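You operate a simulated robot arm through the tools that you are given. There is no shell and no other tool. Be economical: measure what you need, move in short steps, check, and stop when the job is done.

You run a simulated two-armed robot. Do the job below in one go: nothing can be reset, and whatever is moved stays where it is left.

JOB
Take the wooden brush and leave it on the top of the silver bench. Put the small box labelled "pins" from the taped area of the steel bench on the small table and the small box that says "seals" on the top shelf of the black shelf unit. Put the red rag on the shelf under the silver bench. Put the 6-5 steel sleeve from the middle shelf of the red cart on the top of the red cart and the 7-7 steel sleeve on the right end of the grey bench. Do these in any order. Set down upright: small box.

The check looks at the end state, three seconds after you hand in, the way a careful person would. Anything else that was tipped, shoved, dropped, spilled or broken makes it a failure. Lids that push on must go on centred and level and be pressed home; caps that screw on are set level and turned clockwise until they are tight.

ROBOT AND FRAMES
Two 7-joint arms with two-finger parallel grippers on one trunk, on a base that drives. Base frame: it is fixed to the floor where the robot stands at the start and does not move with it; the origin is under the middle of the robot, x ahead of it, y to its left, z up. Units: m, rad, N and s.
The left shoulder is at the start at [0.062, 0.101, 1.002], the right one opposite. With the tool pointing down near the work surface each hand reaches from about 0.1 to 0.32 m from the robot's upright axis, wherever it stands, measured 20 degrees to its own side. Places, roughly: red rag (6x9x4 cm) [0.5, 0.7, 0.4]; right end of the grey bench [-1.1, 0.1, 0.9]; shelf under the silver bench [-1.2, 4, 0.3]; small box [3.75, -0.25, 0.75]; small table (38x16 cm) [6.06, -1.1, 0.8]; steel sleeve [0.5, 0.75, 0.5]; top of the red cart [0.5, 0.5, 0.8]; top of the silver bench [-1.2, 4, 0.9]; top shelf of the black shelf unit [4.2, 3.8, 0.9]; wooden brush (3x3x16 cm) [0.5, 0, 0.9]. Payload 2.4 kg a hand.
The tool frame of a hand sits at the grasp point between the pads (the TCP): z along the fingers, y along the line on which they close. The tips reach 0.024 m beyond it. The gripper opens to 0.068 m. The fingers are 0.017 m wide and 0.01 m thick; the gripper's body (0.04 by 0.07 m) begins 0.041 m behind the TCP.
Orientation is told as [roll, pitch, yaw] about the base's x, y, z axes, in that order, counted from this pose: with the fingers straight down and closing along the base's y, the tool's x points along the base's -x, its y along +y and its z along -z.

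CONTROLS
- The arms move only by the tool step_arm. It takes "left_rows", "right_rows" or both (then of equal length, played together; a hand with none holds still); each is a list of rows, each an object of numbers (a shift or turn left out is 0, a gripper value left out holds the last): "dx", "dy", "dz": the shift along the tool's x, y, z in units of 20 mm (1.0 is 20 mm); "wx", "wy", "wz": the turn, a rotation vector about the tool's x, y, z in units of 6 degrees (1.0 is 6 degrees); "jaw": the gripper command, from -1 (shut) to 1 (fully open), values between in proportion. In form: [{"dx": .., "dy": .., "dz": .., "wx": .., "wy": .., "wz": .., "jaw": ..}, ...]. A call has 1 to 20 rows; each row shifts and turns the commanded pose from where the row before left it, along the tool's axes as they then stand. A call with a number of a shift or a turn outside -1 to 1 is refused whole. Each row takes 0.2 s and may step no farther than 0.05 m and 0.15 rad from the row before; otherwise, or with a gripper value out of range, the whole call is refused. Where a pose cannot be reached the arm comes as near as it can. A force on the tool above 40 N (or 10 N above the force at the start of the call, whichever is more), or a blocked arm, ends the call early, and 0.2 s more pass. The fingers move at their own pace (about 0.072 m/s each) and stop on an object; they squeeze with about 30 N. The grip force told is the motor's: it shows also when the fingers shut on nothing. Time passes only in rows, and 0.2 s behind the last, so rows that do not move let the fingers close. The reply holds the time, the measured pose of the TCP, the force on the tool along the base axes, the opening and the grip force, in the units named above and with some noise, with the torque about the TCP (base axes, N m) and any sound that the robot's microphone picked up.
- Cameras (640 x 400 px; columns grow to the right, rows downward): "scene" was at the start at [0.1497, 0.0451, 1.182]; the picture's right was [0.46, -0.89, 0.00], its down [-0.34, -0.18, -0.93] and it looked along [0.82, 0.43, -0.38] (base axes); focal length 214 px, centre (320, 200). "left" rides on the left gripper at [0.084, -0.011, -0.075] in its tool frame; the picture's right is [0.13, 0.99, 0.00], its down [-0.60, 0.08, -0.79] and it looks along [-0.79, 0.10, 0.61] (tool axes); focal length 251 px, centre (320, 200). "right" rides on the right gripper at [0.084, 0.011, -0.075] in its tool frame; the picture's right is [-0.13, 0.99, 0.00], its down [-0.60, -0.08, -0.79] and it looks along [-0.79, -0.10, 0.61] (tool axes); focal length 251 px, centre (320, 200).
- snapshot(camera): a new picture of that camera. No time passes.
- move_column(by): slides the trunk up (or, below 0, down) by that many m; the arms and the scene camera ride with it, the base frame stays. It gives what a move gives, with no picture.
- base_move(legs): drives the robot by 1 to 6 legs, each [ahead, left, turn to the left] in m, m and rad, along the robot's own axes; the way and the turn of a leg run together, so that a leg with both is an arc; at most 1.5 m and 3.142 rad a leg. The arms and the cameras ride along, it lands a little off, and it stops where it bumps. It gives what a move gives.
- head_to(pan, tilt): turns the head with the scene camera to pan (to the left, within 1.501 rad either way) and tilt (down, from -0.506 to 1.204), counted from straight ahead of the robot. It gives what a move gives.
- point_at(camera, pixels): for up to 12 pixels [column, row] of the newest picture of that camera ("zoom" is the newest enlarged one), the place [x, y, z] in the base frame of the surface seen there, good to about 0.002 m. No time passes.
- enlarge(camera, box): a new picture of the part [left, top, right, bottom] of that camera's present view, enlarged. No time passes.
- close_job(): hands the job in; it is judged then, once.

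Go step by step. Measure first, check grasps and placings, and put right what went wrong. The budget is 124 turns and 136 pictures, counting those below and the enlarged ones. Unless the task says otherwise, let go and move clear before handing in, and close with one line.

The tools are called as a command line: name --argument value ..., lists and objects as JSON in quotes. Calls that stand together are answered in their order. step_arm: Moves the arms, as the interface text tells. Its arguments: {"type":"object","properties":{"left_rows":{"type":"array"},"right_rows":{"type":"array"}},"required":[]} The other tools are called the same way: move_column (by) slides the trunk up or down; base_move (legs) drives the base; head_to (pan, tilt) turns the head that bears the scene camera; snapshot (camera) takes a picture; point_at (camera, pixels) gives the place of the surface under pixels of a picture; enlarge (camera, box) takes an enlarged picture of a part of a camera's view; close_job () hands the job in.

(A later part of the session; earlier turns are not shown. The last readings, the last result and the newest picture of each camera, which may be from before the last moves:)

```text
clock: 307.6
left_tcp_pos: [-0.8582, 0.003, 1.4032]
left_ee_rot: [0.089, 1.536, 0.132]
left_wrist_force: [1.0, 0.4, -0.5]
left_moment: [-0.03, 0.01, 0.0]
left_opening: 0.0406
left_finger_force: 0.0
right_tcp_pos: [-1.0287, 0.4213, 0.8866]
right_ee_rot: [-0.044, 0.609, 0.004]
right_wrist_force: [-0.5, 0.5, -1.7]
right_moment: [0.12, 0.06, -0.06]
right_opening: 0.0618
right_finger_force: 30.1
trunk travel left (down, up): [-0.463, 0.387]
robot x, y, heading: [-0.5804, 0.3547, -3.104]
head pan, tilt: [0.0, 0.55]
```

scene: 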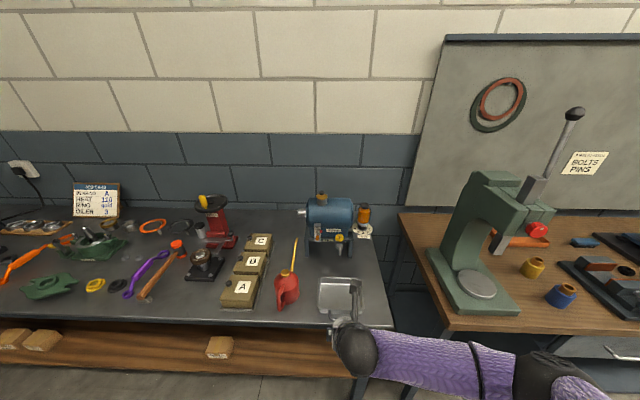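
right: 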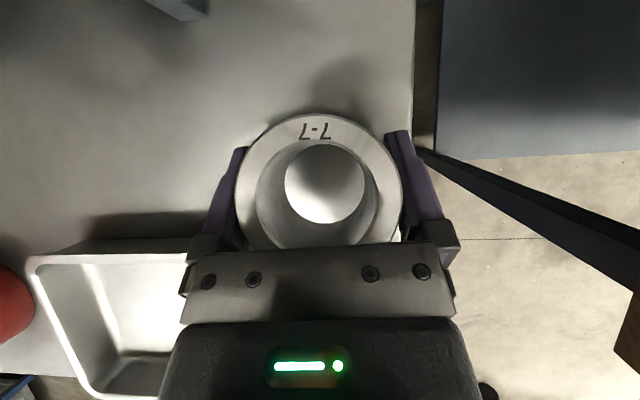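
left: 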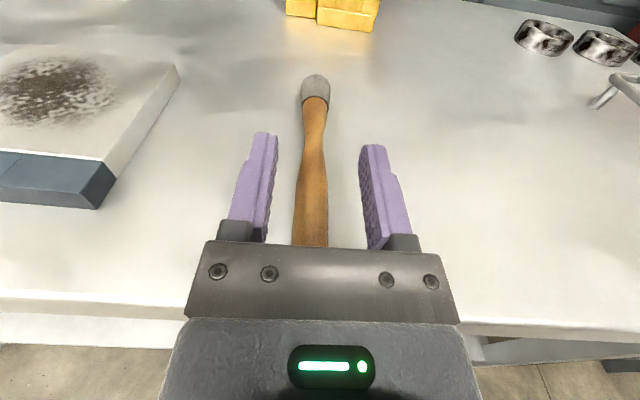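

Touching now (weight going off at z 0.8866). Open, rise, back off and check.

step_arm --right_rows '[{"dx": -0.03, "dz": 0.05}, {"jaw": 1}, {"jaw": 1}, {"jaw": 1}, {"dx": 0.57, "dz": -0.82}, {"dx": 0.57, "dz": -0.82}, {"dx": 0.57, "dz": -0.82}, {"dx": 0.57, "dz": -0.82}, {"dx": 0.57, "dz": -0.82}]'

base_move --legs '[[-0.25, 0, 0]]'

snapshot --camera "scene"

```text
clock: 309.6
left_tcp_pos: [-0.8582, 0.0041, 1.4024]
left_ee_rot: [0.094, 1.538, 0.138]
left_wrist_force: [0.4, -0.9, 0.5]
left_moment: [-0.03, -0.01, 0.02]
left_opening: 0.0409
left_finger_force: 0.1
right_tcp_pos: [-1.0279, 0.4236, 0.9854]
right_ee_rot: [-0.047, 0.608, 0.003]
right_wrist_force: [-0.7, 0.3, 0.5]
right_moment: [0.0, 0.01, -0.01]
right_opening: 0.0677
right_finger_force: 0.1
trunk travel left (down, up): [-0.463, 0.387]
robot x, y, heading: [-0.575, 0.3547, -3.105]
head pan, tilt: [0.0, 0.55]
```

```text
clock: 311.5
left_tcp_pos: [-0.6066, 0.0114, 1.4033]
left_ee_rot: [0.095, 1.536, 0.137]
left_wrist_force: [-0.4, 0.5, -0.3]
left_moment: [0.0, 0.01, -0.04]
left_opening: 0.0408
left_finger_force: 0.1
right_tcp_pos: [-0.7765, 0.4336, 0.9843]
right_ee_rot: [-0.045, 0.611, 0.003]
right_wrist_force: [0.2, 0.6, 0.7]
right_moment: [-0.02, 0.0, 0.02]
right_opening: 0.0679
right_finger_force: 0.0
trunk travel left (down, up): [-0.463, 0.387]
robot x, y, heading: [-0.3269, 0.3666, -3.108]
head pan, tilt: [0.0, 0.55]
```

```text
32 pictures are left
```

scene: 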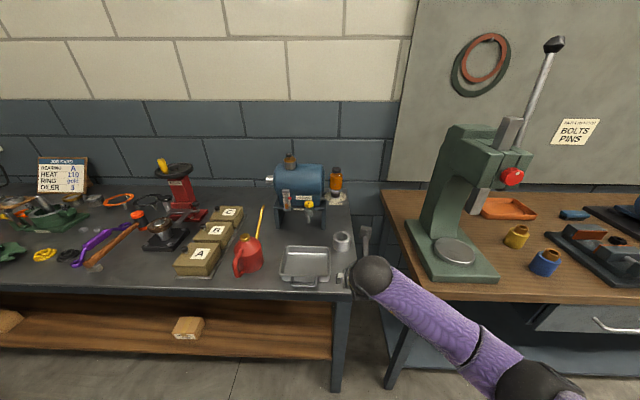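

7-7 stands on the bench's right end at (341,241). Now the boxes: I drive around via the aisle toward the steel bench.

base_move --legs '[[0, 1.15, 0], [0, 0, 3.108], [0.85, 0.05, 0], [0.28, 0.43, 0], [0.4, 0.2, 0], [0.9, -0.05, 0]]'

head_to --pan 0.0 --tilt 0.45

snapshot --camera "scene"

```text
clock: 337.9
left_tcp_pos: [2.435, 0.164, 1.403]
left_ee_rot: [0.093, 1.538, -3.047]
left_wrist_force: [0.0, -0.1, -0.4]
left_moment: [0.05, -0.01, 0.02]
left_opening: 0.0411
left_finger_force: 0.0
right_tcp_pos: [2.5883, -0.2643, 0.9848]
right_ee_rot: [-0.044, 0.609, 3.099]
right_wrist_force: [-0.1, 0.2, 0.2]
right_moment: [0.0, -0.01, 0.01]
right_opening: 0.0681
right_finger_force: 0.0
trunk travel left (down, up): [-0.463, 0.387]
robot x, y, heading: [2.1403, -0.178, -0.012]
head pan, tilt: [0.0, 0.55]
```

```text
clock: 338.6
left_tcp_pos: [2.4364, 0.1642, 1.403]
left_ee_rot: [0.091, 1.539, -3.049]
left_wrist_force: [0.7, 0.4, 0.3]
left_moment: [-0.01, 0.03, 0.0]
left_opening: 0.0413
left_finger_force: 0.3
right_tcp_pos: [2.5882, -0.263, 0.9849]
right_ee_rot: [-0.045, 0.609, 3.1]
right_wrist_force: [0.3, 0.6, 0.1]
right_moment: [0.0, -0.01, 0.0]
right_opening: 0.0681
right_finger_force: 0.0
trunk travel left (down, up): [-0.463, 0.387]
robot x, y, heading: [2.1419, -0.176, -0.01]
head pan, tilt: [0.0, 0.45]
```

```text
31 pictures are left
```

scene: 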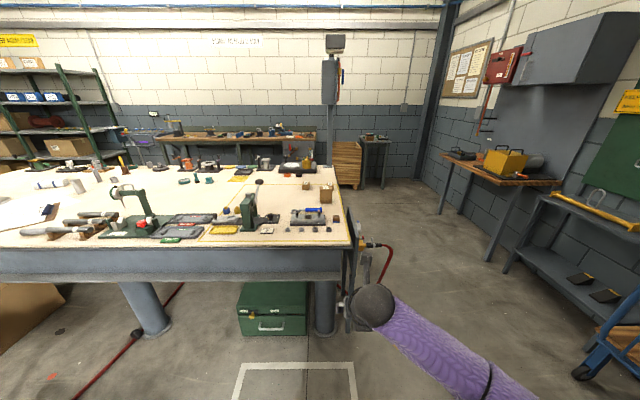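

The steel bench is ahead with small boxes near (325,190). I zoom.

enlarge --camera "scene" --box '[230, 150, 400, 250]'

point_at --camera "scene" --pixels '[[325, 195], [305, 186], [345, 244], [340, 185], [373, 138], [230, 245], [320, 215], [70, 148]]'

```text
3.76 times, centred on (315, 200) of scene
```

zoom: 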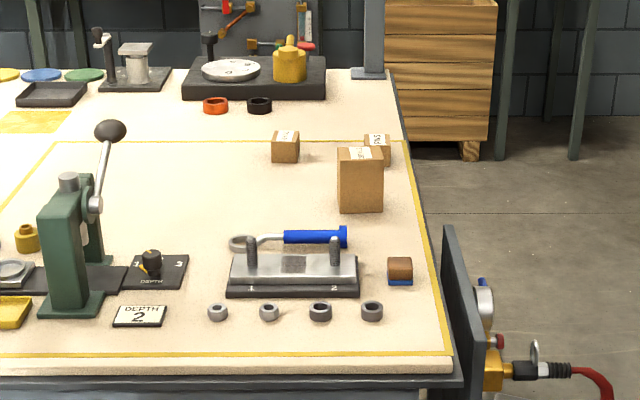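

```text
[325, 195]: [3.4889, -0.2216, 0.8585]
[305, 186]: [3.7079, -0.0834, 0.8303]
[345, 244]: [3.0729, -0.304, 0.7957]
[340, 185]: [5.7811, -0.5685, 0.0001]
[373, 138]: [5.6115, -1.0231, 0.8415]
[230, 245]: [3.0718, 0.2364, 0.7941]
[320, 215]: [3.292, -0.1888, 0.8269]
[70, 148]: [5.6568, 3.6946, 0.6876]
```

Three boxes with top labels; the right side of the bench gives good access. I drive around to (3.68,-0.78) and face the bench.

base_move --legs '[[0.6, -0.45, 0], [0.94, -0.17, 0], [0, 0, 1.58]]'

head_to --pan 0.0 --tilt 0.75

snapshot --camera "scene"

snapshot --camera "right"

```text
clock: 351.1
left_tcp_pos: [3.3408, -0.5153, 1.4032]
left_ee_rot: [0.095, 1.537, -1.458]
left_wrist_force: [-0.3, 0.4, -0.3]
left_moment: [-0.01, -0.02, -0.03]
left_opening: 0.0408
left_finger_force: 0.2
right_tcp_pos: [3.7671, -0.3551, 0.9853]
right_ee_rot: [-0.045, 0.609, -1.591]
right_wrist_force: [-0.5, -0.3, -0.5]
right_moment: [-0.02, -0.03, 0.0]
right_opening: 0.0682
right_finger_force: 0.0
trunk travel left (down, up): [-0.463, 0.387]
robot x, y, heading: [3.6865, -0.8038, 1.579]
head pan, tilt: [0.0, 0.45]
```

```text
clock: 351.9
left_tcp_pos: [3.3416, -0.5161, 1.4039]
left_ee_rot: [0.091, 1.539, -1.461]
left_wrist_force: [-0.3, 0.0, 0.2]
left_moment: [0.01, 0.01, -0.02]
left_opening: 0.0408
left_finger_force: 0.0
right_tcp_pos: [3.7671, -0.3565, 0.9846]
right_ee_rot: [-0.045, 0.609, -1.59]
right_wrist_force: [0.2, -0.8, -0.4]
right_moment: [-0.01, -0.01, 0.02]
right_opening: 0.0681
right_finger_force: 0.1
trunk travel left (down, up): [-0.463, 0.387]
robot x, y, heading: [3.69, -0.8024, 1.584]
head pan, tilt: [0.0, 0.75]
```

```text
29 pictures are left
```

scene: 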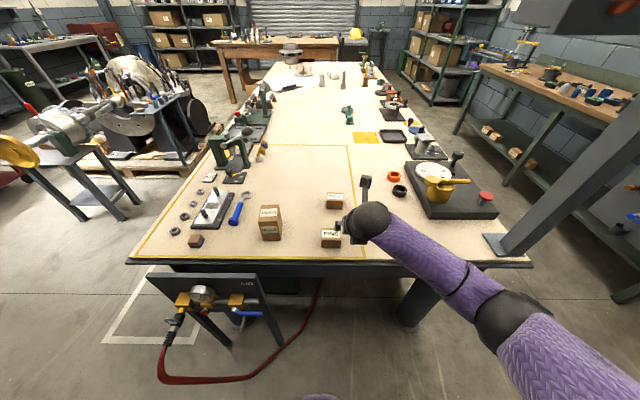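

```text
28 pictures are left
```

right: 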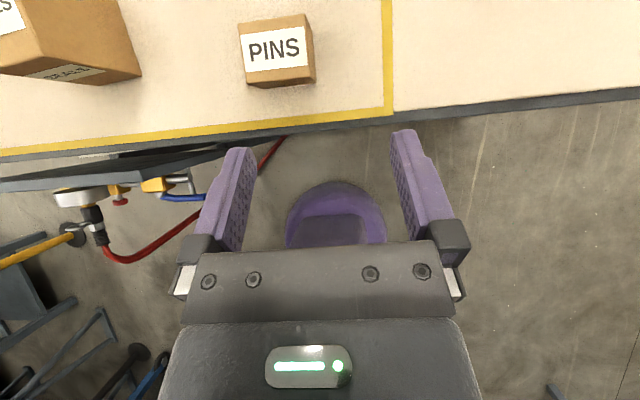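

PINS box confirmed. I zoom on the other boxes' labels and measure.

enlarge --camera "scene" --box '[250, 180, 360, 255]'

point_at --camera "right" --pixels '[[245, 38], [305, 25], [309, 60], [250, 75], [278, 48], [277, 80], [300, 120]]'

point_at --camera "zoom" --pixels '[[440, 80], [535, 80], [440, 110], [535, 110], [488, 95], [490, 130], [488, 155], [110, 150], [110, 200], [470, 250]]'

```text
5.33 times, centred on (305, 218) of scene
```

zoom: 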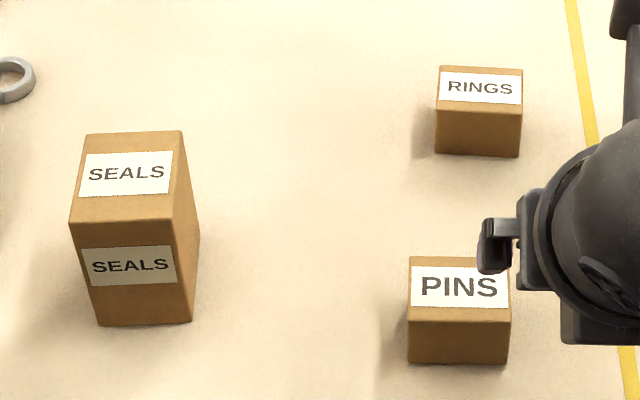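

```text
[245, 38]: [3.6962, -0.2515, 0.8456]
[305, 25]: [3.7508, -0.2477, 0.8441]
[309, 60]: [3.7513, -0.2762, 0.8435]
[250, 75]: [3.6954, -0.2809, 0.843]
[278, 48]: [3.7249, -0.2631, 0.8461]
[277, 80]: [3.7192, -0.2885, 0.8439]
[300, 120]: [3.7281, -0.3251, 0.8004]
```

```text
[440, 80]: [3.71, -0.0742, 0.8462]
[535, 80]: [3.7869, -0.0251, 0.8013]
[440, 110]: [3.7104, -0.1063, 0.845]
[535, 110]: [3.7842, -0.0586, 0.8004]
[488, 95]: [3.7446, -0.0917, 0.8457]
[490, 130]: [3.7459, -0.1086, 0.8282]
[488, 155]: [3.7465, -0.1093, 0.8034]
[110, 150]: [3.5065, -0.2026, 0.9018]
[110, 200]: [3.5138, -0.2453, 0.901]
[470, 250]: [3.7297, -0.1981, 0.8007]
```

SEALS ≈(3.51,-0.22, top 0.90) and PINS ≈(3.7235,-0.262, top 0.845). I drive 9 cm closer and bring the right hand above PINS.

base_move --legs '[[0.09, 0.04, 0]]'

step_arm --right_rows '[{"dx": 0.0, "dz": 0.0}]'

snapshot --camera "right"

```text
clock: 353.1
left_tcp_pos: [3.2996, -0.4249, 1.4047]
left_ee_rot: [0.101, 1.535, -1.451]
left_wrist_force: [0.1, 0.1, -0.9]
left_moment: [0.01, 0.03, -0.01]
left_opening: 0.0407
left_finger_force: 0.0
right_tcp_pos: [3.7247, -0.2641, 0.9839]
right_ee_rot: [-0.044, 0.608, -1.592]
right_wrist_force: [-0.1, 0.4, 0.7]
right_moment: [-0.04, 0.01, -0.02]
right_opening: 0.068
right_finger_force: 0.0
trunk travel left (down, up): [-0.463, 0.387]
robot x, y, heading: [3.648, -0.7117, 1.583]
head pan, tilt: [0.0, 0.75]
```

```text
clock: 353.5
left_tcp_pos: [3.3009, -0.4251, 1.4032]
left_ee_rot: [0.091, 1.536, -1.461]
left_wrist_force: [-0.7, 0.0, 0.5]
left_moment: [0.02, 0.0, -0.02]
left_opening: 0.0408
left_finger_force: 0.1
right_tcp_pos: [3.7252, -0.2647, 0.984]
right_ee_rot: [-0.044, 0.608, -1.594]
right_wrist_force: [-0.6, 0.1, 0.6]
right_moment: [0.03, 0.0, -0.02]
right_opening: 0.068
right_finger_force: 0.1
trunk travel left (down, up): [-0.463, 0.387]
robot x, y, heading: [3.6474, -0.7145, 1.579]
head pan, tilt: [0.0, 0.75]
```

```text
26 pictures are left
```

right: 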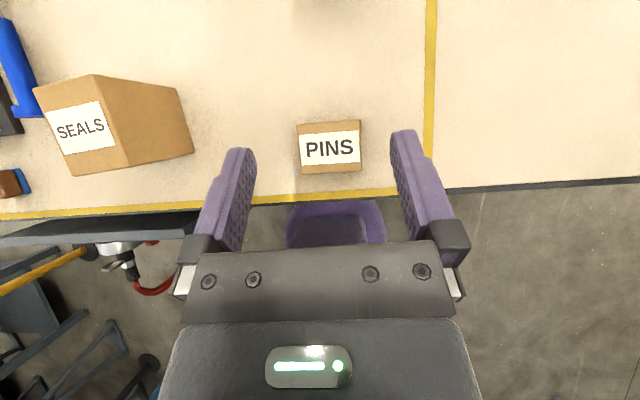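

TCP sits right above PINS. Lower straight down by column.

move_column --by -0.152

snapshot --camera "right"

step_arm --right_rows '[{"jaw": -1}, {"jaw": -1}, {"jaw": -1}, {"jaw": -1}]'

```text
clock: 354.8
left_tcp_pos: [3.3014, -0.424, 1.2788]
left_ee_rot: [0.097, 1.534, -1.457]
left_wrist_force: [0.5, 0.7, 0.0]
left_moment: [-0.02, 0.03, -0.01]
left_opening: 0.041
left_finger_force: 0.1
right_tcp_pos: [3.7244, -0.2627, 0.8674]
right_ee_rot: [-0.061, 0.627, -1.6]
right_wrist_force: [2.6, -3.3, 14.6]
right_moment: [-0.02, 0.44, 0.17]
right_opening: 0.0672
right_finger_force: 0.1
trunk travel left (down, up): [-0.34, 0.51]
robot x, y, heading: [3.6453, -0.7126, 1.578]
head pan, tilt: [0.0, 0.75]
stopped: the force on the tool passed its limit at 59 N (the readings are from after the stop); the commanded pose is now the measured one
```

```text
25 pictures are left
```

right: 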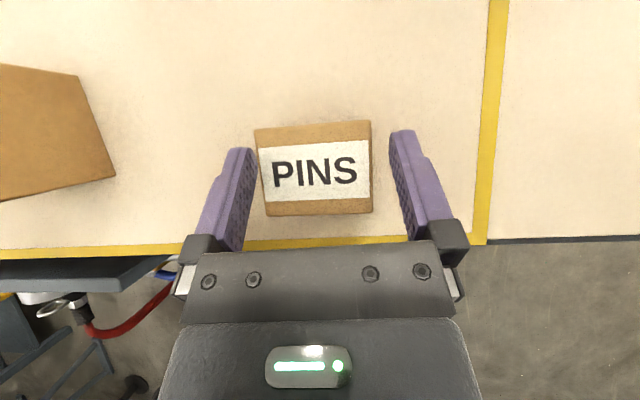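

```text
clock: 355.8
left_tcp_pos: [3.3036, -0.4257, 1.282]
left_ee_rot: [0.061, 1.537, -1.49]
left_wrist_force: [-0.4, 0.6, -0.1]
left_moment: [-0.05, -0.02, 0.03]
left_opening: 0.0408
left_finger_force: 0.1
right_tcp_pos: [3.7264, -0.2627, 0.8678]
right_ee_rot: [-0.06, 0.629, -1.602]
right_wrist_force: [14.4, 3.4, 34.6]
right_moment: [0.25, 0.37, -0.15]
right_opening: 0.0291
right_finger_force: 29.6
trunk travel left (down, up): [-0.34, 0.51]
robot x, y, heading: [3.6484, -0.7175, 1.578]
head pan, tilt: [0.0, 0.75]
```

The left fingertip touched the box's top edge and the jaws closed above it. I reopen, rise 3 cm, and look.

step_arm --right_rows '[{"dx": 0.15, "dz": -0.2}, {"jaw": 1}, {"jaw": 1}, {"dx": 0.57, "dz": -0.82}, {"dx": 0.57, "dz": -0.82}, {}]'

snapshot --camera "right"

```text
clock: 357.2
left_tcp_pos: [3.3004, -0.424, 1.2782]
left_ee_rot: [0.092, 1.535, -1.459]
left_wrist_force: [0.8, 0.7, 0.4]
left_moment: [0.01, 0.01, -0.01]
left_opening: 0.0409
left_finger_force: 0.1
right_tcp_pos: [3.7256, -0.2627, 0.9118]
right_ee_rot: [-0.056, 0.621, -1.598]
right_wrist_force: [-0.2, -0.5, 0.6]
right_moment: [-0.01, -0.03, -0.03]
right_opening: 0.0682
right_finger_force: 0.1
trunk travel left (down, up): [-0.34, 0.51]
robot x, y, heading: [3.6522, -0.7179, 1.581]
head pan, tilt: [0.0, 0.75]
```

```text
24 pictures are left
```

right: 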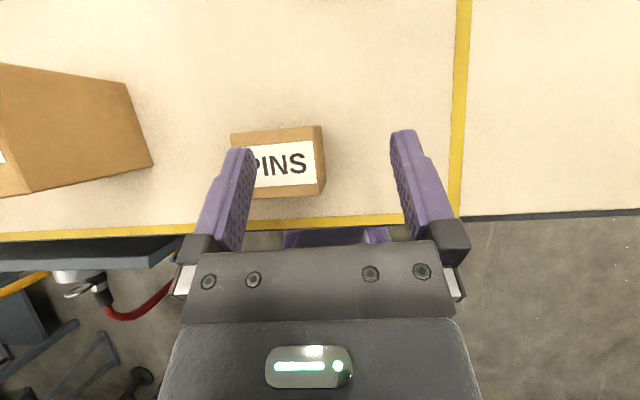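

The box slid a couple of cm left (still upright). I re-measure its top.

point_at --camera "right" --pixels '[[236, 140], [318, 130], [320, 182], [285, 165], [285, 192], [325, 160]]'

```text
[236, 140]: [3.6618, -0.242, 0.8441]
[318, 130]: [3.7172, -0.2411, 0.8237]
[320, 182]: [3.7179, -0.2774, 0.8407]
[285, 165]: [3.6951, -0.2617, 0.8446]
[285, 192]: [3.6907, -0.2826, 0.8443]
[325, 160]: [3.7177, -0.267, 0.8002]
```

Box now centred at x≈3.689. Shift 3.7 cm, descend to z≈0.832 with lateral compensation.

step_arm --right_rows '[{"dy": -0.92}, {"dy": -0.92}, {"dx": -0.57, "dy": 0.04, "dz": 0.82}, {"dx": -0.4, "dy": 0.03, "dz": 0.57}, {}]'

snapshot --camera "right"

```text
clock: 358.4
left_tcp_pos: [3.3005, -0.4239, 1.2792]
left_ee_rot: [0.094, 1.534, -1.458]
left_wrist_force: [-0.1, 0.3, 0.1]
left_moment: [0.01, -0.03, 0.03]
left_opening: 0.0406
left_finger_force: 0.0
right_tcp_pos: [3.6891, -0.2627, 0.8784]
right_ee_rot: [-0.058, 0.623, -1.598]
right_wrist_force: [-0.7, 0.6, -0.4]
right_moment: [0.03, 0.01, 0.0]
right_opening: 0.0678
right_finger_force: 0.0
trunk travel left (down, up): [-0.34, 0.51]
robot x, y, heading: [3.6469, -0.7151, 1.578]
head pan, tilt: [0.0, 0.75]
```

```text
23 pictures are left
```

right: 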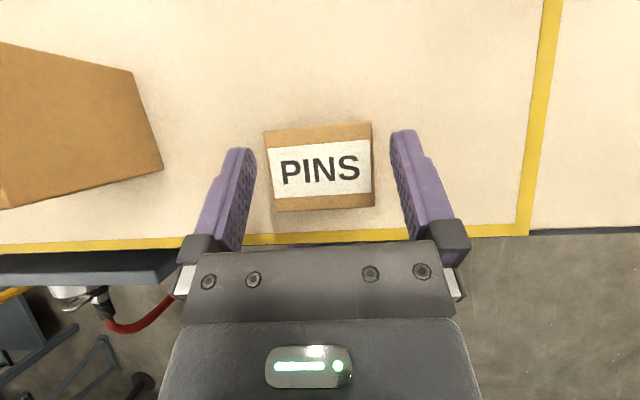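

Nearly centred (320 vs 323). Nudge 1.5 mm and descend slowly.

step_arm --right_rows '[{"dy": -0.08}, {"dx": -0.43, "dy": 0.03, "dz": 0.62}, {"dx": -0.43, "dy": 0.03, "dz": 0.62}, {"dx": -0.43, "dy": 0.03, "dz": 0.62}, {}]'

snapshot --camera "right"

```text
clock: 359.6
left_tcp_pos: [3.3007, -0.423, 1.2796]
left_ee_rot: [0.096, 1.534, -1.459]
left_wrist_force: [0.5, -0.5, 0.2]
left_moment: [-0.01, 0.0, 0.06]
left_opening: 0.0407
left_finger_force: 0.0
right_tcp_pos: [3.6875, -0.2621, 0.8327]
right_ee_rot: [-0.059, 0.622, -1.599]
right_wrist_force: [-0.4, 1.6, 0.3]
right_moment: [0.03, -0.02, 0.02]
right_opening: 0.0679
right_finger_force: 0.1
trunk travel left (down, up): [-0.34, 0.51]
robot x, y, heading: [3.6474, -0.718, 1.577]
head pan, tilt: [0.0, 0.75]
```

```text
22 pictures are left
```

right: 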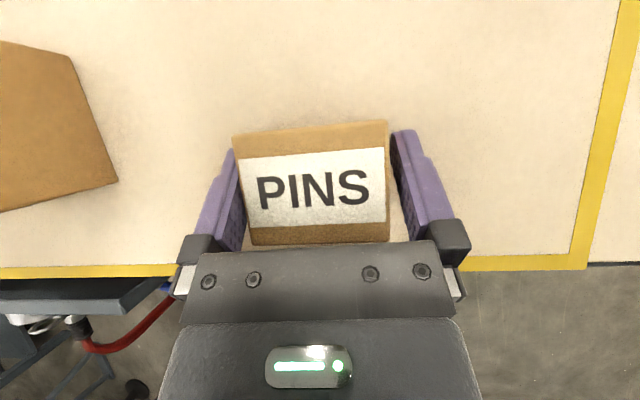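

PINS straddled cleanly. Close, lift by column, back away, turn and drive toward the small table.

step_arm --right_rows '[{"jaw": -1}, {"jaw": -1}, {"jaw": -1}, {"jaw": -1}]'

move_column --by 0.2

base_move --legs '[[-0.4, 0, 0], [0, 0, -1.58], [1.35, 0, 0]]'

snapshot --camera "scene"

```text
clock: 360.6
left_tcp_pos: [3.3011, -0.4251, 1.2786]
left_ee_rot: [0.093, 1.533, -1.458]
left_wrist_force: [-0.5, -0.6, 1.1]
left_moment: [0.03, 0.0, 0.01]
left_opening: 0.0409
left_finger_force: 0.1
right_tcp_pos: [3.6871, -0.2631, 0.833]
right_ee_rot: [-0.059, 0.623, -1.6]
right_wrist_force: [0.9, 0.0, 2.6]
right_moment: [-0.04, -0.15, -0.01]
right_opening: 0.0621
right_finger_force: 30.1
trunk travel left (down, up): [-0.34, 0.51]
robot x, y, heading: [3.6467, -0.7148, 1.579]
head pan, tilt: [0.0, 0.75]
```

```text
clock: 362.8
left_tcp_pos: [3.3005, -0.4238, 1.4789]
left_ee_rot: [0.096, 1.532, -1.458]
left_wrist_force: [0.1, -0.2, 0.8]
left_moment: [-0.02, 0.0, 0.01]
left_opening: 0.0411
left_finger_force: 0.0
right_tcp_pos: [3.6862, -0.2615, 1.0331]
right_ee_rot: [-0.058, 0.621, -1.598]
right_wrist_force: [-0.5, 0.4, -3.0]
right_moment: [0.01, -0.01, 0.02]
right_opening: 0.0617
right_finger_force: 29.7
trunk travel left (down, up): [-0.54, 0.31]
robot x, y, heading: [3.6478, -0.7147, 1.578]
head pan, tilt: [0.0, 0.75]
```

```text
clock: 375.4
left_tcp_pos: [5.2938, -0.7673, 1.4781]
left_ee_rot: [0.093, 1.533, -3.038]
left_wrist_force: [-0.1, 0.0, -0.4]
left_moment: [0.01, -0.01, 0.01]
left_opening: 0.0409
left_finger_force: 0.0
right_tcp_pos: [5.4528, -1.1549, 1.0343]
right_ee_rot: [-0.059, 0.622, 3.106]
right_wrist_force: [-0.3, 0.2, -2.7]
right_moment: [0.02, 0.01, 0.0]
right_opening: 0.0617
right_finger_force: 29.9
trunk travel left (down, up): [-0.54, 0.31]
robot x, y, heading: [5.005, -1.11, -0.003]
head pan, tilt: [0.0, 0.75]
```

```text
21 pictures are left
```

scene: 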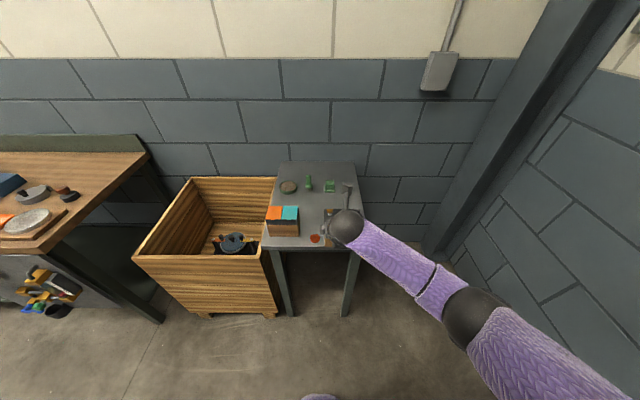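

The small table is ahead at (315,205), partly occupied. I zoom and measure free spots.

enlarge --camera "scene" --box '[255, 155, 385, 255]'

point_at --camera "scene" --pixels '[[264, 243], [350, 247], [285, 165], [358, 165], [314, 210], [335, 200], [300, 205], [314, 226], [355, 205], [310, 240], [285, 236]]'

snapshot --camera "right"

```text
4.00 times, centred on (320, 205) of scene
```

zoom: 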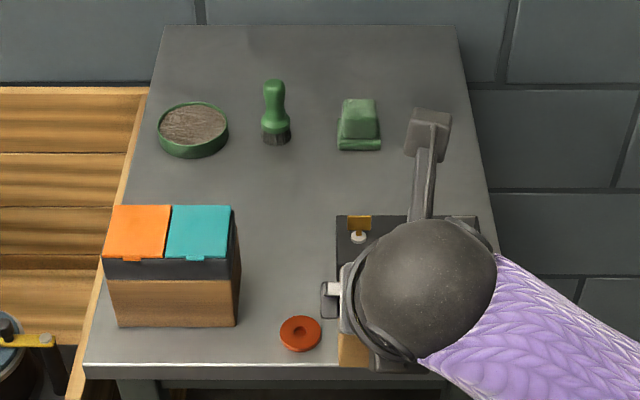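

```text
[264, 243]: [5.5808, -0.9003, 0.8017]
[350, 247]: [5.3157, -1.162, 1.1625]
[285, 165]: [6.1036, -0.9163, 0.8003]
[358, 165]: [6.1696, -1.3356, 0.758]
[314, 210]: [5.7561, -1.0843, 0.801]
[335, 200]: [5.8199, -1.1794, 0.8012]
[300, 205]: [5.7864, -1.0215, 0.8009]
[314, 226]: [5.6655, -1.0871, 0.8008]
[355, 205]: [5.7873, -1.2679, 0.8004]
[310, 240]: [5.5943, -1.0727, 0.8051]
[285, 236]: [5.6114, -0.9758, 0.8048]
```

```text
19 pictures are left
```

right: 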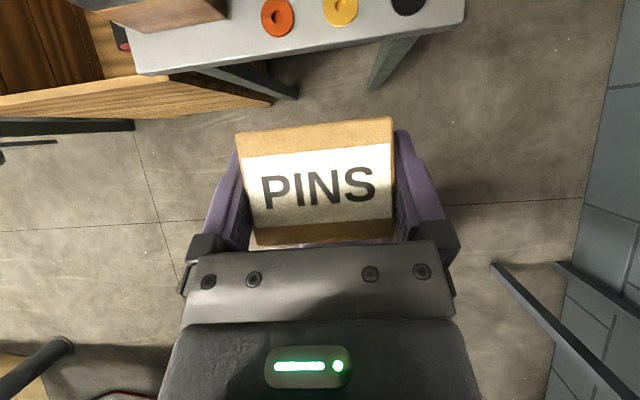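

The listed spot (6.06,-1.1, 38×16 cm) matches the clear strip at the table's back. From the front that's too far, so I check space at the table's right side.

point_at --camera "scene" --pixels '[[425, 240], [455, 230], [400, 200], [480, 150], [560, 300], [600, 200], [390, 300], [500, 100], [345, 165], [318, 175], [330, 187], [290, 187]]'

```text
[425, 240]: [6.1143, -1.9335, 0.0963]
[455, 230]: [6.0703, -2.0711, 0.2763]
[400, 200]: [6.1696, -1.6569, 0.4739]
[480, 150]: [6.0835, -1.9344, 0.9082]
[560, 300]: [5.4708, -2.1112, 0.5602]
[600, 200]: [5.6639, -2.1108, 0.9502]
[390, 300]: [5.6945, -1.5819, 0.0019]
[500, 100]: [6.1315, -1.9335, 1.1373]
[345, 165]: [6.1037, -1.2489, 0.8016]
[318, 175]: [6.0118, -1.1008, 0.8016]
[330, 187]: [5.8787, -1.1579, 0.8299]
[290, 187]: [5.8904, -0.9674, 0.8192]
```

There is a nook: back wall x=6.17, right wall y=-2.11. I'll place diagonally from (5.70,-1.58), heading 0.94, which puts the hand over (6.03,-1.2).

base_move --legs '[[0, -0.25, 0], [0.5, -0.24, 0], [0, 0, 0.943], [0.134, -0.15, 0]]'

step_arm --right_rows '[{"dx": 0.81, "dz": 0.58}, {"dx": 0.81, "dz": 0.58}, {}]'

snapshot --camera "right"

snapshot --camera "scene"

```text
clock: 383.7
left_tcp_pos: [5.5866, -1.1427, 1.4802]
left_ee_rot: [0.075, 1.532, -2.105]
left_wrist_force: [-0.3, 0.2, -0.3]
left_moment: [-0.03, -0.02, 0.04]
left_opening: 0.0406
left_finger_force: 0.1
right_tcp_pos: [5.9936, -1.2394, 1.0342]
right_ee_rot: [-0.059, 0.622, -2.229]
right_wrist_force: [0.2, 0.7, -2.8]
right_moment: [-0.02, 0.01, 0.03]
right_opening: 0.0616
right_finger_force: 29.6
trunk travel left (down, up): [-0.54, 0.31]
robot x, y, heading: [5.6959, -1.5849, 0.952]
head pan, tilt: [0.0, 0.75]
```

```text
clock: 384.5
left_tcp_pos: [5.587, -1.1435, 1.4782]
left_ee_rot: [0.09, 1.534, -2.088]
left_wrist_force: [-0.1, 0.7, 0.2]
left_moment: [-0.01, 0.05, 0.01]
left_opening: 0.0409
left_finger_force: 0.1
right_tcp_pos: [6.0169, -1.2071, 1.034]
right_ee_rot: [-0.061, 0.621, -2.226]
right_wrist_force: [-1.0, 0.0, -1.8]
right_moment: [0.04, -0.02, 0.0]
right_opening: 0.0616
right_finger_force: 30.1
trunk travel left (down, up): [-0.54, 0.31]
robot x, y, heading: [5.6991, -1.5828, 0.954]
head pan, tilt: [0.0, 0.75]
```

```text
18 pictures are left
```

right: 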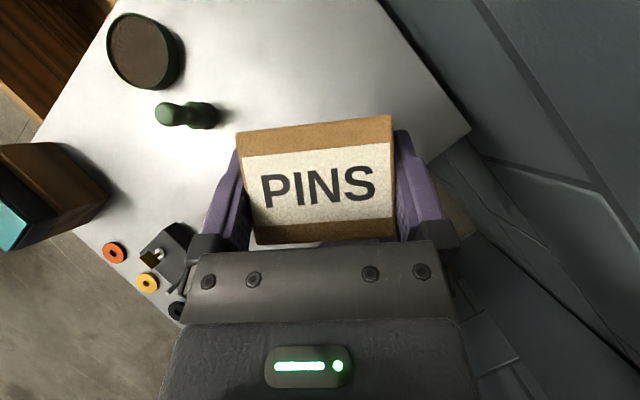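

```text
17 pictures are left
```

scene: 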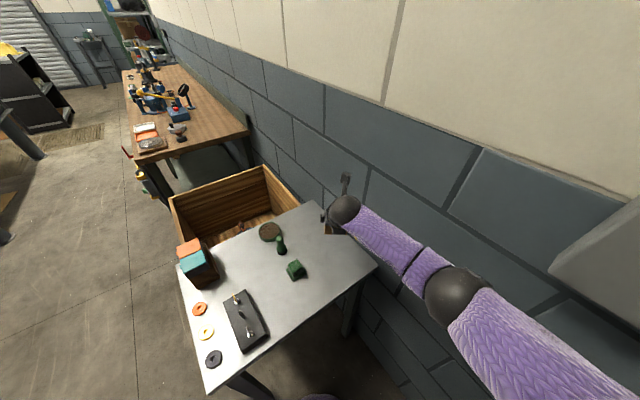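

Hand is over the clear back strip. Lower by column to just above, then step to contact.

move_column --by -0.188

step_arm --right_rows '[{"dx": -0.17, "dz": 0.245}, {"dx": -0.12, "dz": 0.17}, {"dx": -0.06, "dz": 0.08}, {}]'

snapshot --camera "right"

```text
clock: 386.6
left_tcp_pos: [5.5848, -1.1432, 1.2912]
left_ee_rot: [0.097, 1.533, -2.081]
left_wrist_force: [0.2, 0.2, -0.9]
left_moment: [0.01, -0.01, 0.04]
left_opening: 0.041
left_finger_force: 0.1
right_tcp_pos: [6.0145, -1.2067, 0.8459]
right_ee_rot: [-0.058, 0.621, -2.227]
right_wrist_force: [1.0, 0.4, -2.9]
right_moment: [-0.02, 0.01, 0.01]
right_opening: 0.0618
right_finger_force: 30.2
trunk travel left (down, up): [-0.352, 0.498]
robot x, y, heading: [5.6938, -1.5783, 0.951]
head pan, tilt: [0.0, 0.75]
```

```text
clock: 387.6
left_tcp_pos: [5.5848, -1.1435, 1.2918]
left_ee_rot: [0.094, 1.534, -2.085]
left_wrist_force: [0.9, -0.7, -0.3]
left_moment: [0.01, 0.02, 0.02]
left_opening: 0.0409
left_finger_force: 0.1
right_tcp_pos: [6.0159, -1.207, 0.8348]
right_ee_rot: [-0.058, 0.624, -2.227]
right_wrist_force: [2.0, 1.0, 10.3]
right_moment: [-0.43, -0.23, 0.13]
right_opening: 0.0617
right_finger_force: 29.7
trunk travel left (down, up): [-0.352, 0.498]
robot x, y, heading: [5.6917, -1.5805, 0.945]
head pan, tilt: [0.0, 0.75]
```

```text
16 pictures are left
```

right: 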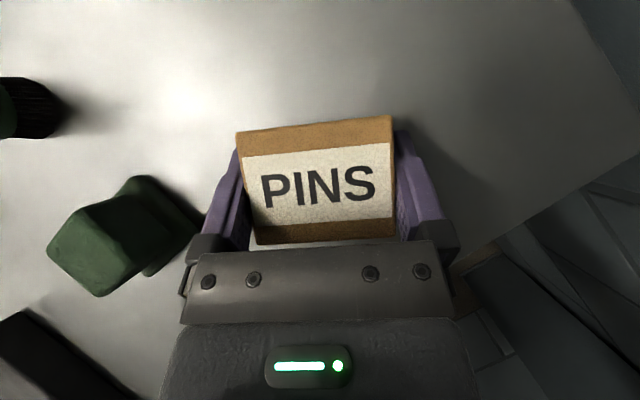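

PINS stands on the table (10 N contact). Open, rise, withdraw the way I came, and return to the steel bench for SEALS.

step_arm --right_rows '[{"jaw": 1}, {"jaw": 1}, {"dx": 0.58, "dz": -0.81}, {"dx": 0.58, "dz": -0.81}, {"dx": 0.58, "dz": -0.81}, {"dx": 0.58, "dz": -0.81}, {"dx": 0.58, "dz": -0.81}]'

move_column --by 0.1

snapshot --camera "right"

base_move --legs '[[-0.134, 0.15, 0], [0, 0, -0.943], [-0.5, 0.24, 0], [0, 0.25, 0], [-1.38, 0, 0], [0, 0, 1.84]]'

base_move --legs '[[0.34, -0.099, 0]]'

snapshot --camera "right"

```text
clock: 389.1
left_tcp_pos: [5.5838, -1.1422, 1.2926]
left_ee_rot: [0.096, 1.536, -2.084]
left_wrist_force: [1.1, 0.3, -0.3]
left_moment: [0.0, 0.01, -0.01]
left_opening: 0.0406
left_finger_force: 0.1
right_tcp_pos: [6.0205, -1.208, 0.9331]
right_ee_rot: [-0.058, 0.622, -2.227]
right_wrist_force: [-0.6, 0.3, 0.4]
right_moment: [-0.02, 0.04, 0.01]
right_opening: 0.0681
right_finger_force: 0.1
trunk travel left (down, up): [-0.352, 0.498]
robot x, y, heading: [5.6965, -1.5838, 0.954]
head pan, tilt: [0.0, 0.75]
```

```text
clock: 390.5
left_tcp_pos: [5.584, -1.143, 1.3907]
left_ee_rot: [0.1, 1.533, -2.082]
left_wrist_force: [0.4, 0.0, 0.3]
left_moment: [0.01, 0.01, -0.03]
left_opening: 0.0406
left_finger_force: 0.0
right_tcp_pos: [6.0189, -1.2097, 1.033]
right_ee_rot: [-0.058, 0.623, -2.225]
right_wrist_force: [0.1, 0.0, -0.6]
right_moment: [0.0, -0.01, -0.01]
right_opening: 0.0678
right_finger_force: 0.1
trunk travel left (down, up): [-0.452, 0.398]
robot x, y, heading: [5.6939, -1.5803, 0.956]
head pan, tilt: [0.0, 0.75]
```

```text
15 pictures are left
```

right: 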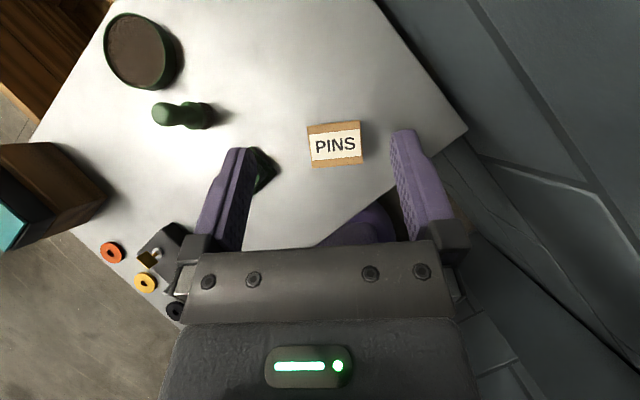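

```text
clock: 409.6
left_tcp_pos: [3.2012, -0.9384, 1.392]
left_ee_rot: [0.094, 1.533, -1.184]
left_wrist_force: [0.0, -0.5, -0.4]
left_moment: [0.02, 0.0, 0.02]
left_opening: 0.0408
left_finger_force: 0.1
right_tcp_pos: [3.5228, -0.6398, 1.0342]
right_ee_rot: [-0.059, 0.621, -1.327]
right_wrist_force: [0.5, 0.7, 0.6]
right_moment: [0.01, 0.03, -0.03]
right_opening: 0.068
right_finger_force: 0.1
trunk travel left (down, up): [-0.452, 0.398]
robot x, y, heading: [3.6118, -1.1225, 1.851]
head pan, tilt: [0.0, 0.75]
```

```text
clock: 411.9
left_tcp_pos: [3.2006, -0.5858, 1.3911]
left_ee_rot: [0.091, 1.532, -1.19]
left_wrist_force: [0.0, 0.9, 0.4]
left_moment: [0.02, 0.0, -0.02]
left_opening: 0.0408
left_finger_force: 0.0
right_tcp_pos: [3.5217, -0.2862, 1.0318]
right_ee_rot: [-0.059, 0.622, -1.325]
right_wrist_force: [0.5, 0.5, -0.2]
right_moment: [0.0, 0.0, 0.03]
right_opening: 0.068
right_finger_force: 0.0
trunk travel left (down, up): [-0.452, 0.398]
robot x, y, heading: [3.6115, -0.7694, 1.854]
head pan, tilt: [0.0, 0.75]
```

```text
14 pictures are left
```

right: 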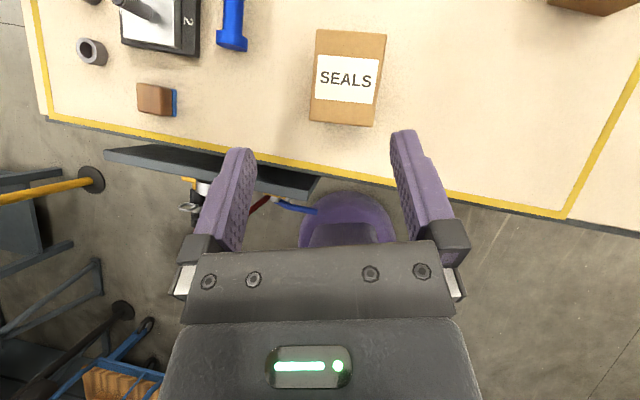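

PINS stands on the table. SEALS is in view at (348,78); I measure its top corners.

point_at --camera "right" --pixels '[[320, 34], [384, 40], [314, 118], [372, 123], [348, 78], [345, 50]]'

```text
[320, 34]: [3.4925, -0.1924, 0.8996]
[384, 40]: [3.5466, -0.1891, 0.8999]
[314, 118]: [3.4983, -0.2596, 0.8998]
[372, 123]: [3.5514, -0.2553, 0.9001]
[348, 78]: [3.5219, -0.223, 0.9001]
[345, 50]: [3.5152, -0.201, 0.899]
```

Box centre (3.522,-0.224), turned ~4°. I rotate the hand −12°, move over it, and lower partway.

step_arm --right_rows '[{"wx": -0.55, "wz": 0.82}, {"wx": -0.55, "wz": 0.82}, {"dx": 0.73, "dy": 0.08, "dz": 0.52}, {"dx": 0.73, "dy": 0.08, "dz": 0.52}, {"dx": 0.73, "dy": 0.09, "dz": 0.52}, {"dx": -0.58, "dy": 0.045, "dz": 0.81}, {"dx": -0.58, "dy": 0.045, "dz": 0.81}, {"dx": -0.58, "dy": 0.045, "dz": 0.81}, {"dx": -0.58, "dy": 0.045, "dz": 0.81}, {}]'

snapshot --camera "right"

```text
clock: 414.1
left_tcp_pos: [3.2029, -0.5875, 1.3911]
left_ee_rot: [0.095, 1.534, -1.186]
left_wrist_force: [0.0, 0.5, 0.8]
left_moment: [-0.04, -0.01, -0.01]
left_opening: 0.041
left_finger_force: 0.0
right_tcp_pos: [3.5246, -0.2339, 0.953]
right_ee_rot: [-0.066, 0.61, -1.539]
right_wrist_force: [-0.1, -0.8, -0.2]
right_moment: [0.0, 0.0, -0.02]
right_opening: 0.0679
right_finger_force: 0.0
trunk travel left (down, up): [-0.452, 0.398]
robot x, y, heading: [3.612, -0.7732, 1.854]
head pan, tilt: [0.0, 0.75]
```

```text
13 pictures are left
```

right: 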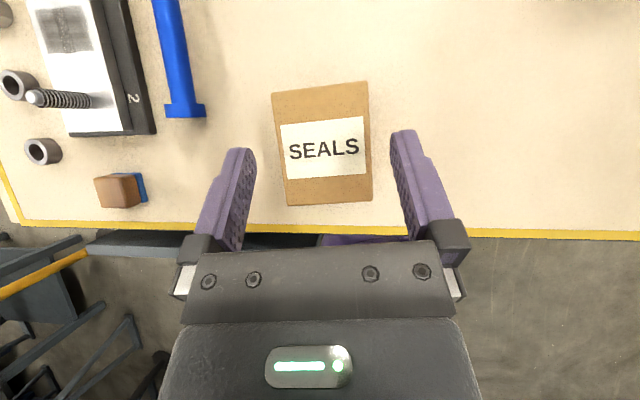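

Well aligned (box 272–371 between the fingers). Descend 8 cm.

step_arm --right_rows '[{"dx": -0.58, "dy": 0.045, "dz": 0.81}, {"dx": -0.58, "dy": 0.045, "dz": 0.81}, {"dx": -0.58, "dy": 0.045, "dz": 0.81}, {"dx": -0.58, "dy": 0.045, "dz": 0.81}, {}]'

snapshot --camera "right"

```text
clock: 415.3
left_tcp_pos: [3.2006, -0.5856, 1.3916]
left_ee_rot: [0.09, 1.535, -1.188]
left_wrist_force: [-0.4, -0.1, 0.1]
left_moment: [-0.01, 0.0, 0.05]
left_opening: 0.0405
left_finger_force: 0.0
right_tcp_pos: [3.5383, -0.2509, 0.8832]
right_ee_rot: [-0.064, 0.61, -1.538]
right_wrist_force: [-1.3, 0.4, 0.0]
right_moment: [0.03, -0.02, -0.04]
right_opening: 0.0681
right_finger_force: 0.0
right hand out of reach, approached as far as the arm can: row 2, 3, 4
trunk travel left (down, up): [-0.452, 0.398]
robot x, y, heading: [3.6153, -0.7711, 1.852]
head pan, tilt: [0.0, 0.75]
```

```text
12 pictures are left
```

right: 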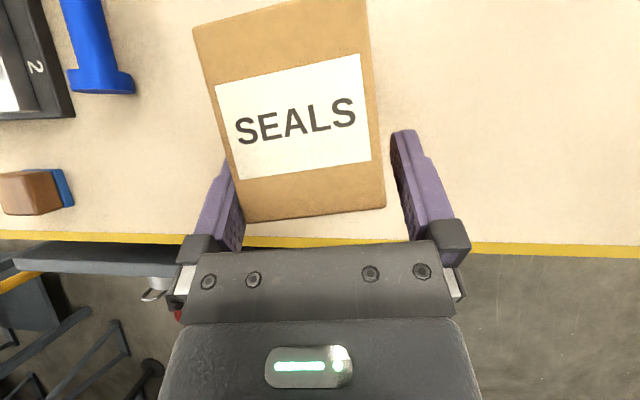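

Reach ended 2 cm short, but the fingers straddle the box front. I re-measure the box before nudging the base.

point_at --camera "right" --pixels '[[200, 30], [362, 10], [248, 212], [380, 198], [225, 120], [373, 110]]'

```text
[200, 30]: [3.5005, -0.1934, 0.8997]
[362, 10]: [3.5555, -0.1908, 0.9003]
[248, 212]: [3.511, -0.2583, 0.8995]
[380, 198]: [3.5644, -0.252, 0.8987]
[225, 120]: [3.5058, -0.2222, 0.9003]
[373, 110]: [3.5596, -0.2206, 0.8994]
```

Box centre is now (3.533,-0.224), turned 8°, so a straight 2.5 cm forward nudge aligns well. Then close.

base_move --legs '[[0.026, -0.002, 0]]'

snapshot --camera "right"

step_arm --right_rows '[{"jaw": -1}, {"jaw": -1}, {"jaw": -1}, {"jaw": -1}]'

move_column --by 0.03

snapshot --camera "right"

```text
clock: 416.2
left_tcp_pos: [3.1953, -0.5588, 1.3912]
left_ee_rot: [0.089, 1.533, -1.19]
left_wrist_force: [0.2, 0.3, 0.1]
left_moment: [-0.01, 0.0, -0.02]
left_opening: 0.0409
left_finger_force: 0.0
right_tcp_pos: [3.531, -0.2258, 0.8842]
right_ee_rot: [-0.066, 0.611, -1.537]
right_wrist_force: [-0.1, 0.3, -0.4]
right_moment: [-0.03, -0.02, -0.02]
right_opening: 0.0678
right_finger_force: 0.1
trunk travel left (down, up): [-0.452, 0.398]
robot x, y, heading: [3.6057, -0.7444, 1.854]
head pan, tilt: [0.0, 0.75]
```

```text
11 pictures are left
```

right: 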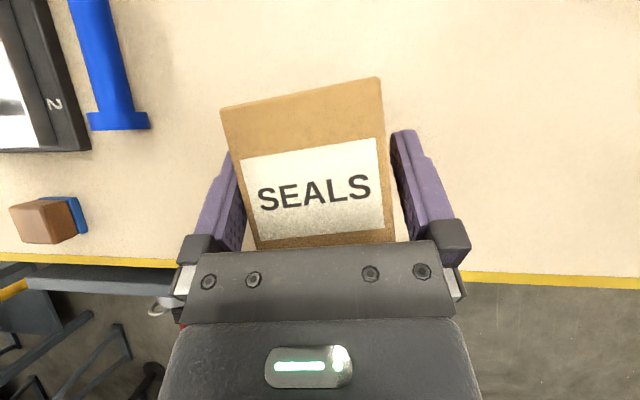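

```text
clock: 417.2
left_tcp_pos: [3.1968, -0.5612, 1.3898]
left_ee_rot: [0.096, 1.535, -1.183]
left_wrist_force: [0.5, 0.2, 0.1]
left_moment: [0.05, 0.03, 0.0]
left_opening: 0.0406
left_finger_force: 0.1
right_tcp_pos: [3.532, -0.2257, 0.8857]
right_ee_rot: [-0.065, 0.611, -1.536]
right_wrist_force: [2.0, -0.6, 1.4]
right_moment: [-0.15, -0.15, 0.0]
right_opening: 0.0612
right_finger_force: 30.5
trunk travel left (down, up): [-0.452, 0.398]
robot x, y, heading: [3.6062, -0.7463, 1.851]
head pan, tilt: [0.0, 0.75]
```

```text
clock: 417.9
left_tcp_pos: [3.1965, -0.5591, 1.4206]
left_ee_rot: [0.096, 1.532, -1.182]
left_wrist_force: [-0.3, 0.3, 0.6]
left_moment: [0.03, -0.03, 0.04]
left_opening: 0.0407
left_finger_force: 0.2
right_tcp_pos: [3.5325, -0.2259, 0.9167]
right_ee_rot: [-0.067, 0.618, -1.538]
right_wrist_force: [0.2, -1.2, -2.7]
right_moment: [-0.02, 0.0, -0.02]
right_opening: 0.0611
right_finger_force: 30.2
trunk travel left (down, up): [-0.482, 0.368]
robot x, y, heading: [3.6067, -0.7501, 1.856]
head pan, tilt: [0.0, 0.75]
```

```text
10 pictures are left
```

right: 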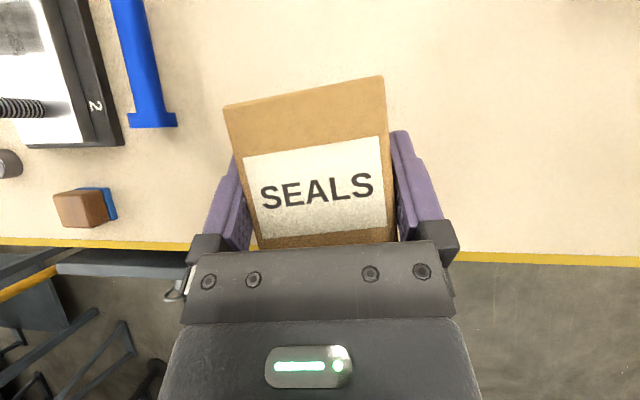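

SEALS is held. Raise, drive out and up the corridor east of the bench toward the black shelf unit.

move_column --by 0.17

base_move --legs '[[-0.4, 0, 0], [0, 0, -0.285], [0, -1.2, 0], [1.4, 0, 0], [1.2, 0, 0]]'

head_to --pan 0.2 --tilt 0.4

snapshot --camera "scene"

```text
clock: 419.8
left_tcp_pos: [3.1959, -0.5593, 1.5913]
left_ee_rot: [0.095, 1.532, -1.187]
left_wrist_force: [0.4, 0.1, 0.0]
left_moment: [0.02, -0.04, -0.01]
left_opening: 0.0409
left_finger_force: 0.0
right_tcp_pos: [3.5324, -0.2243, 1.101]
right_ee_rot: [-0.073, 0.641, -1.543]
right_wrist_force: [1.3, 0.1, -3.4]
right_moment: [0.0, -0.01, -0.03]
right_opening: 0.0613
right_finger_force: 30.2
trunk travel left (down, up): [-0.652, 0.198]
robot x, y, heading: [3.6095, -0.7461, 1.855]
head pan, tilt: [0.0, 0.75]
```

```text
clock: 441.2
left_tcp_pos: [4.5563, 1.7644, 1.5913]
left_ee_rot: [0.092, 1.533, -1.461]
left_wrist_force: [-0.6, 0.7, 0.2]
left_moment: [0.01, -0.01, 0.01]
left_opening: 0.0408
left_finger_force: 0.0
right_tcp_pos: [4.9704, 1.9964, 1.1]
right_ee_rot: [-0.073, 0.641, -1.817]
right_wrist_force: [1.4, -0.3, -2.5]
right_moment: [0.01, -0.02, 0.01]
right_opening: 0.0608
right_finger_force: 30.6
trunk travel left (down, up): [-0.652, 0.198]
robot x, y, heading: [4.9026, 1.4715, 1.581]
head pan, tilt: [0.0, 0.75]
```

```text
clock: 442.1
left_tcp_pos: [4.5555, 1.7646, 1.5913]
left_ee_rot: [0.091, 1.532, -1.465]
left_wrist_force: [0.4, 0.3, 0.0]
left_moment: [0.01, 0.0, 0.03]
left_opening: 0.0409
left_finger_force: 0.0
right_tcp_pos: [4.9696, 1.9961, 1.0998]
right_ee_rot: [-0.074, 0.641, -1.818]
right_wrist_force: [0.1, 1.2, -3.1]
right_moment: [-0.02, 0.0, 0.0]
right_opening: 0.0604
right_finger_force: 30.0
trunk travel left (down, up): [-0.652, 0.198]
robot x, y, heading: [4.9029, 1.4762, 1.579]
head pan, tilt: [0.201, 0.4]
```

```text
9 pictures are left
```

scene: 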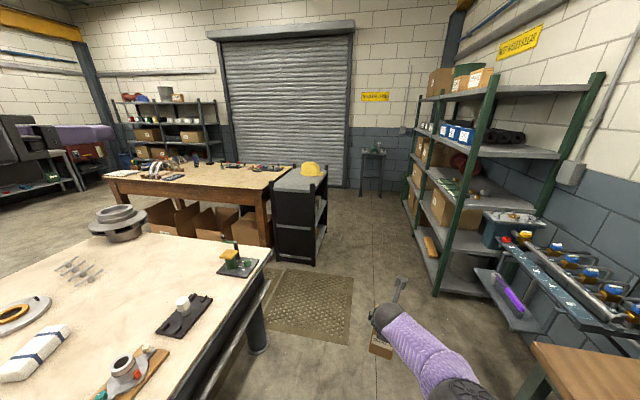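

The black shelf unit is at (300,200), with a yellow helmet at the back of its top. I zoom and measure.

enlarge --camera "scene" --box '[250, 145, 350, 275]'

point_at --camera "scene" --pixels '[[277, 190], [312, 194], [327, 172], [295, 180], [305, 188], [313, 175], [315, 263], [300, 172], [320, 178]]'

```text
3.08 times, centred on (300, 210) of scene
```

zoom: 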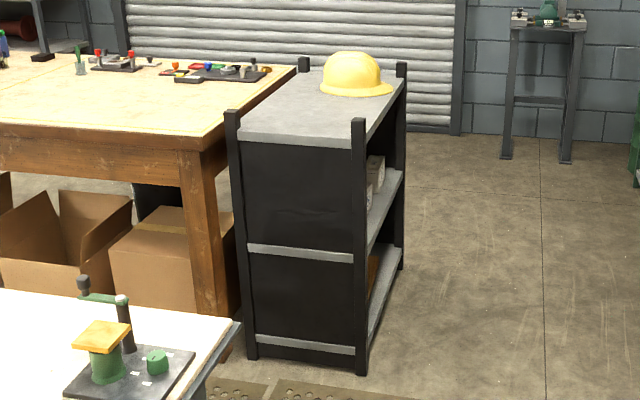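

```text
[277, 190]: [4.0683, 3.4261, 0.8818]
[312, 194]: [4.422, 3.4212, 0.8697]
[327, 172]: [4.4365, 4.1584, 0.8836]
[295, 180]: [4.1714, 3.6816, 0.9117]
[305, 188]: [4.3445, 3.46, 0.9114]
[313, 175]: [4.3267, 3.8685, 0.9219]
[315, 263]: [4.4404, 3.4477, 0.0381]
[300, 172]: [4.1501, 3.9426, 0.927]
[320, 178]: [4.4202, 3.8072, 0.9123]
```

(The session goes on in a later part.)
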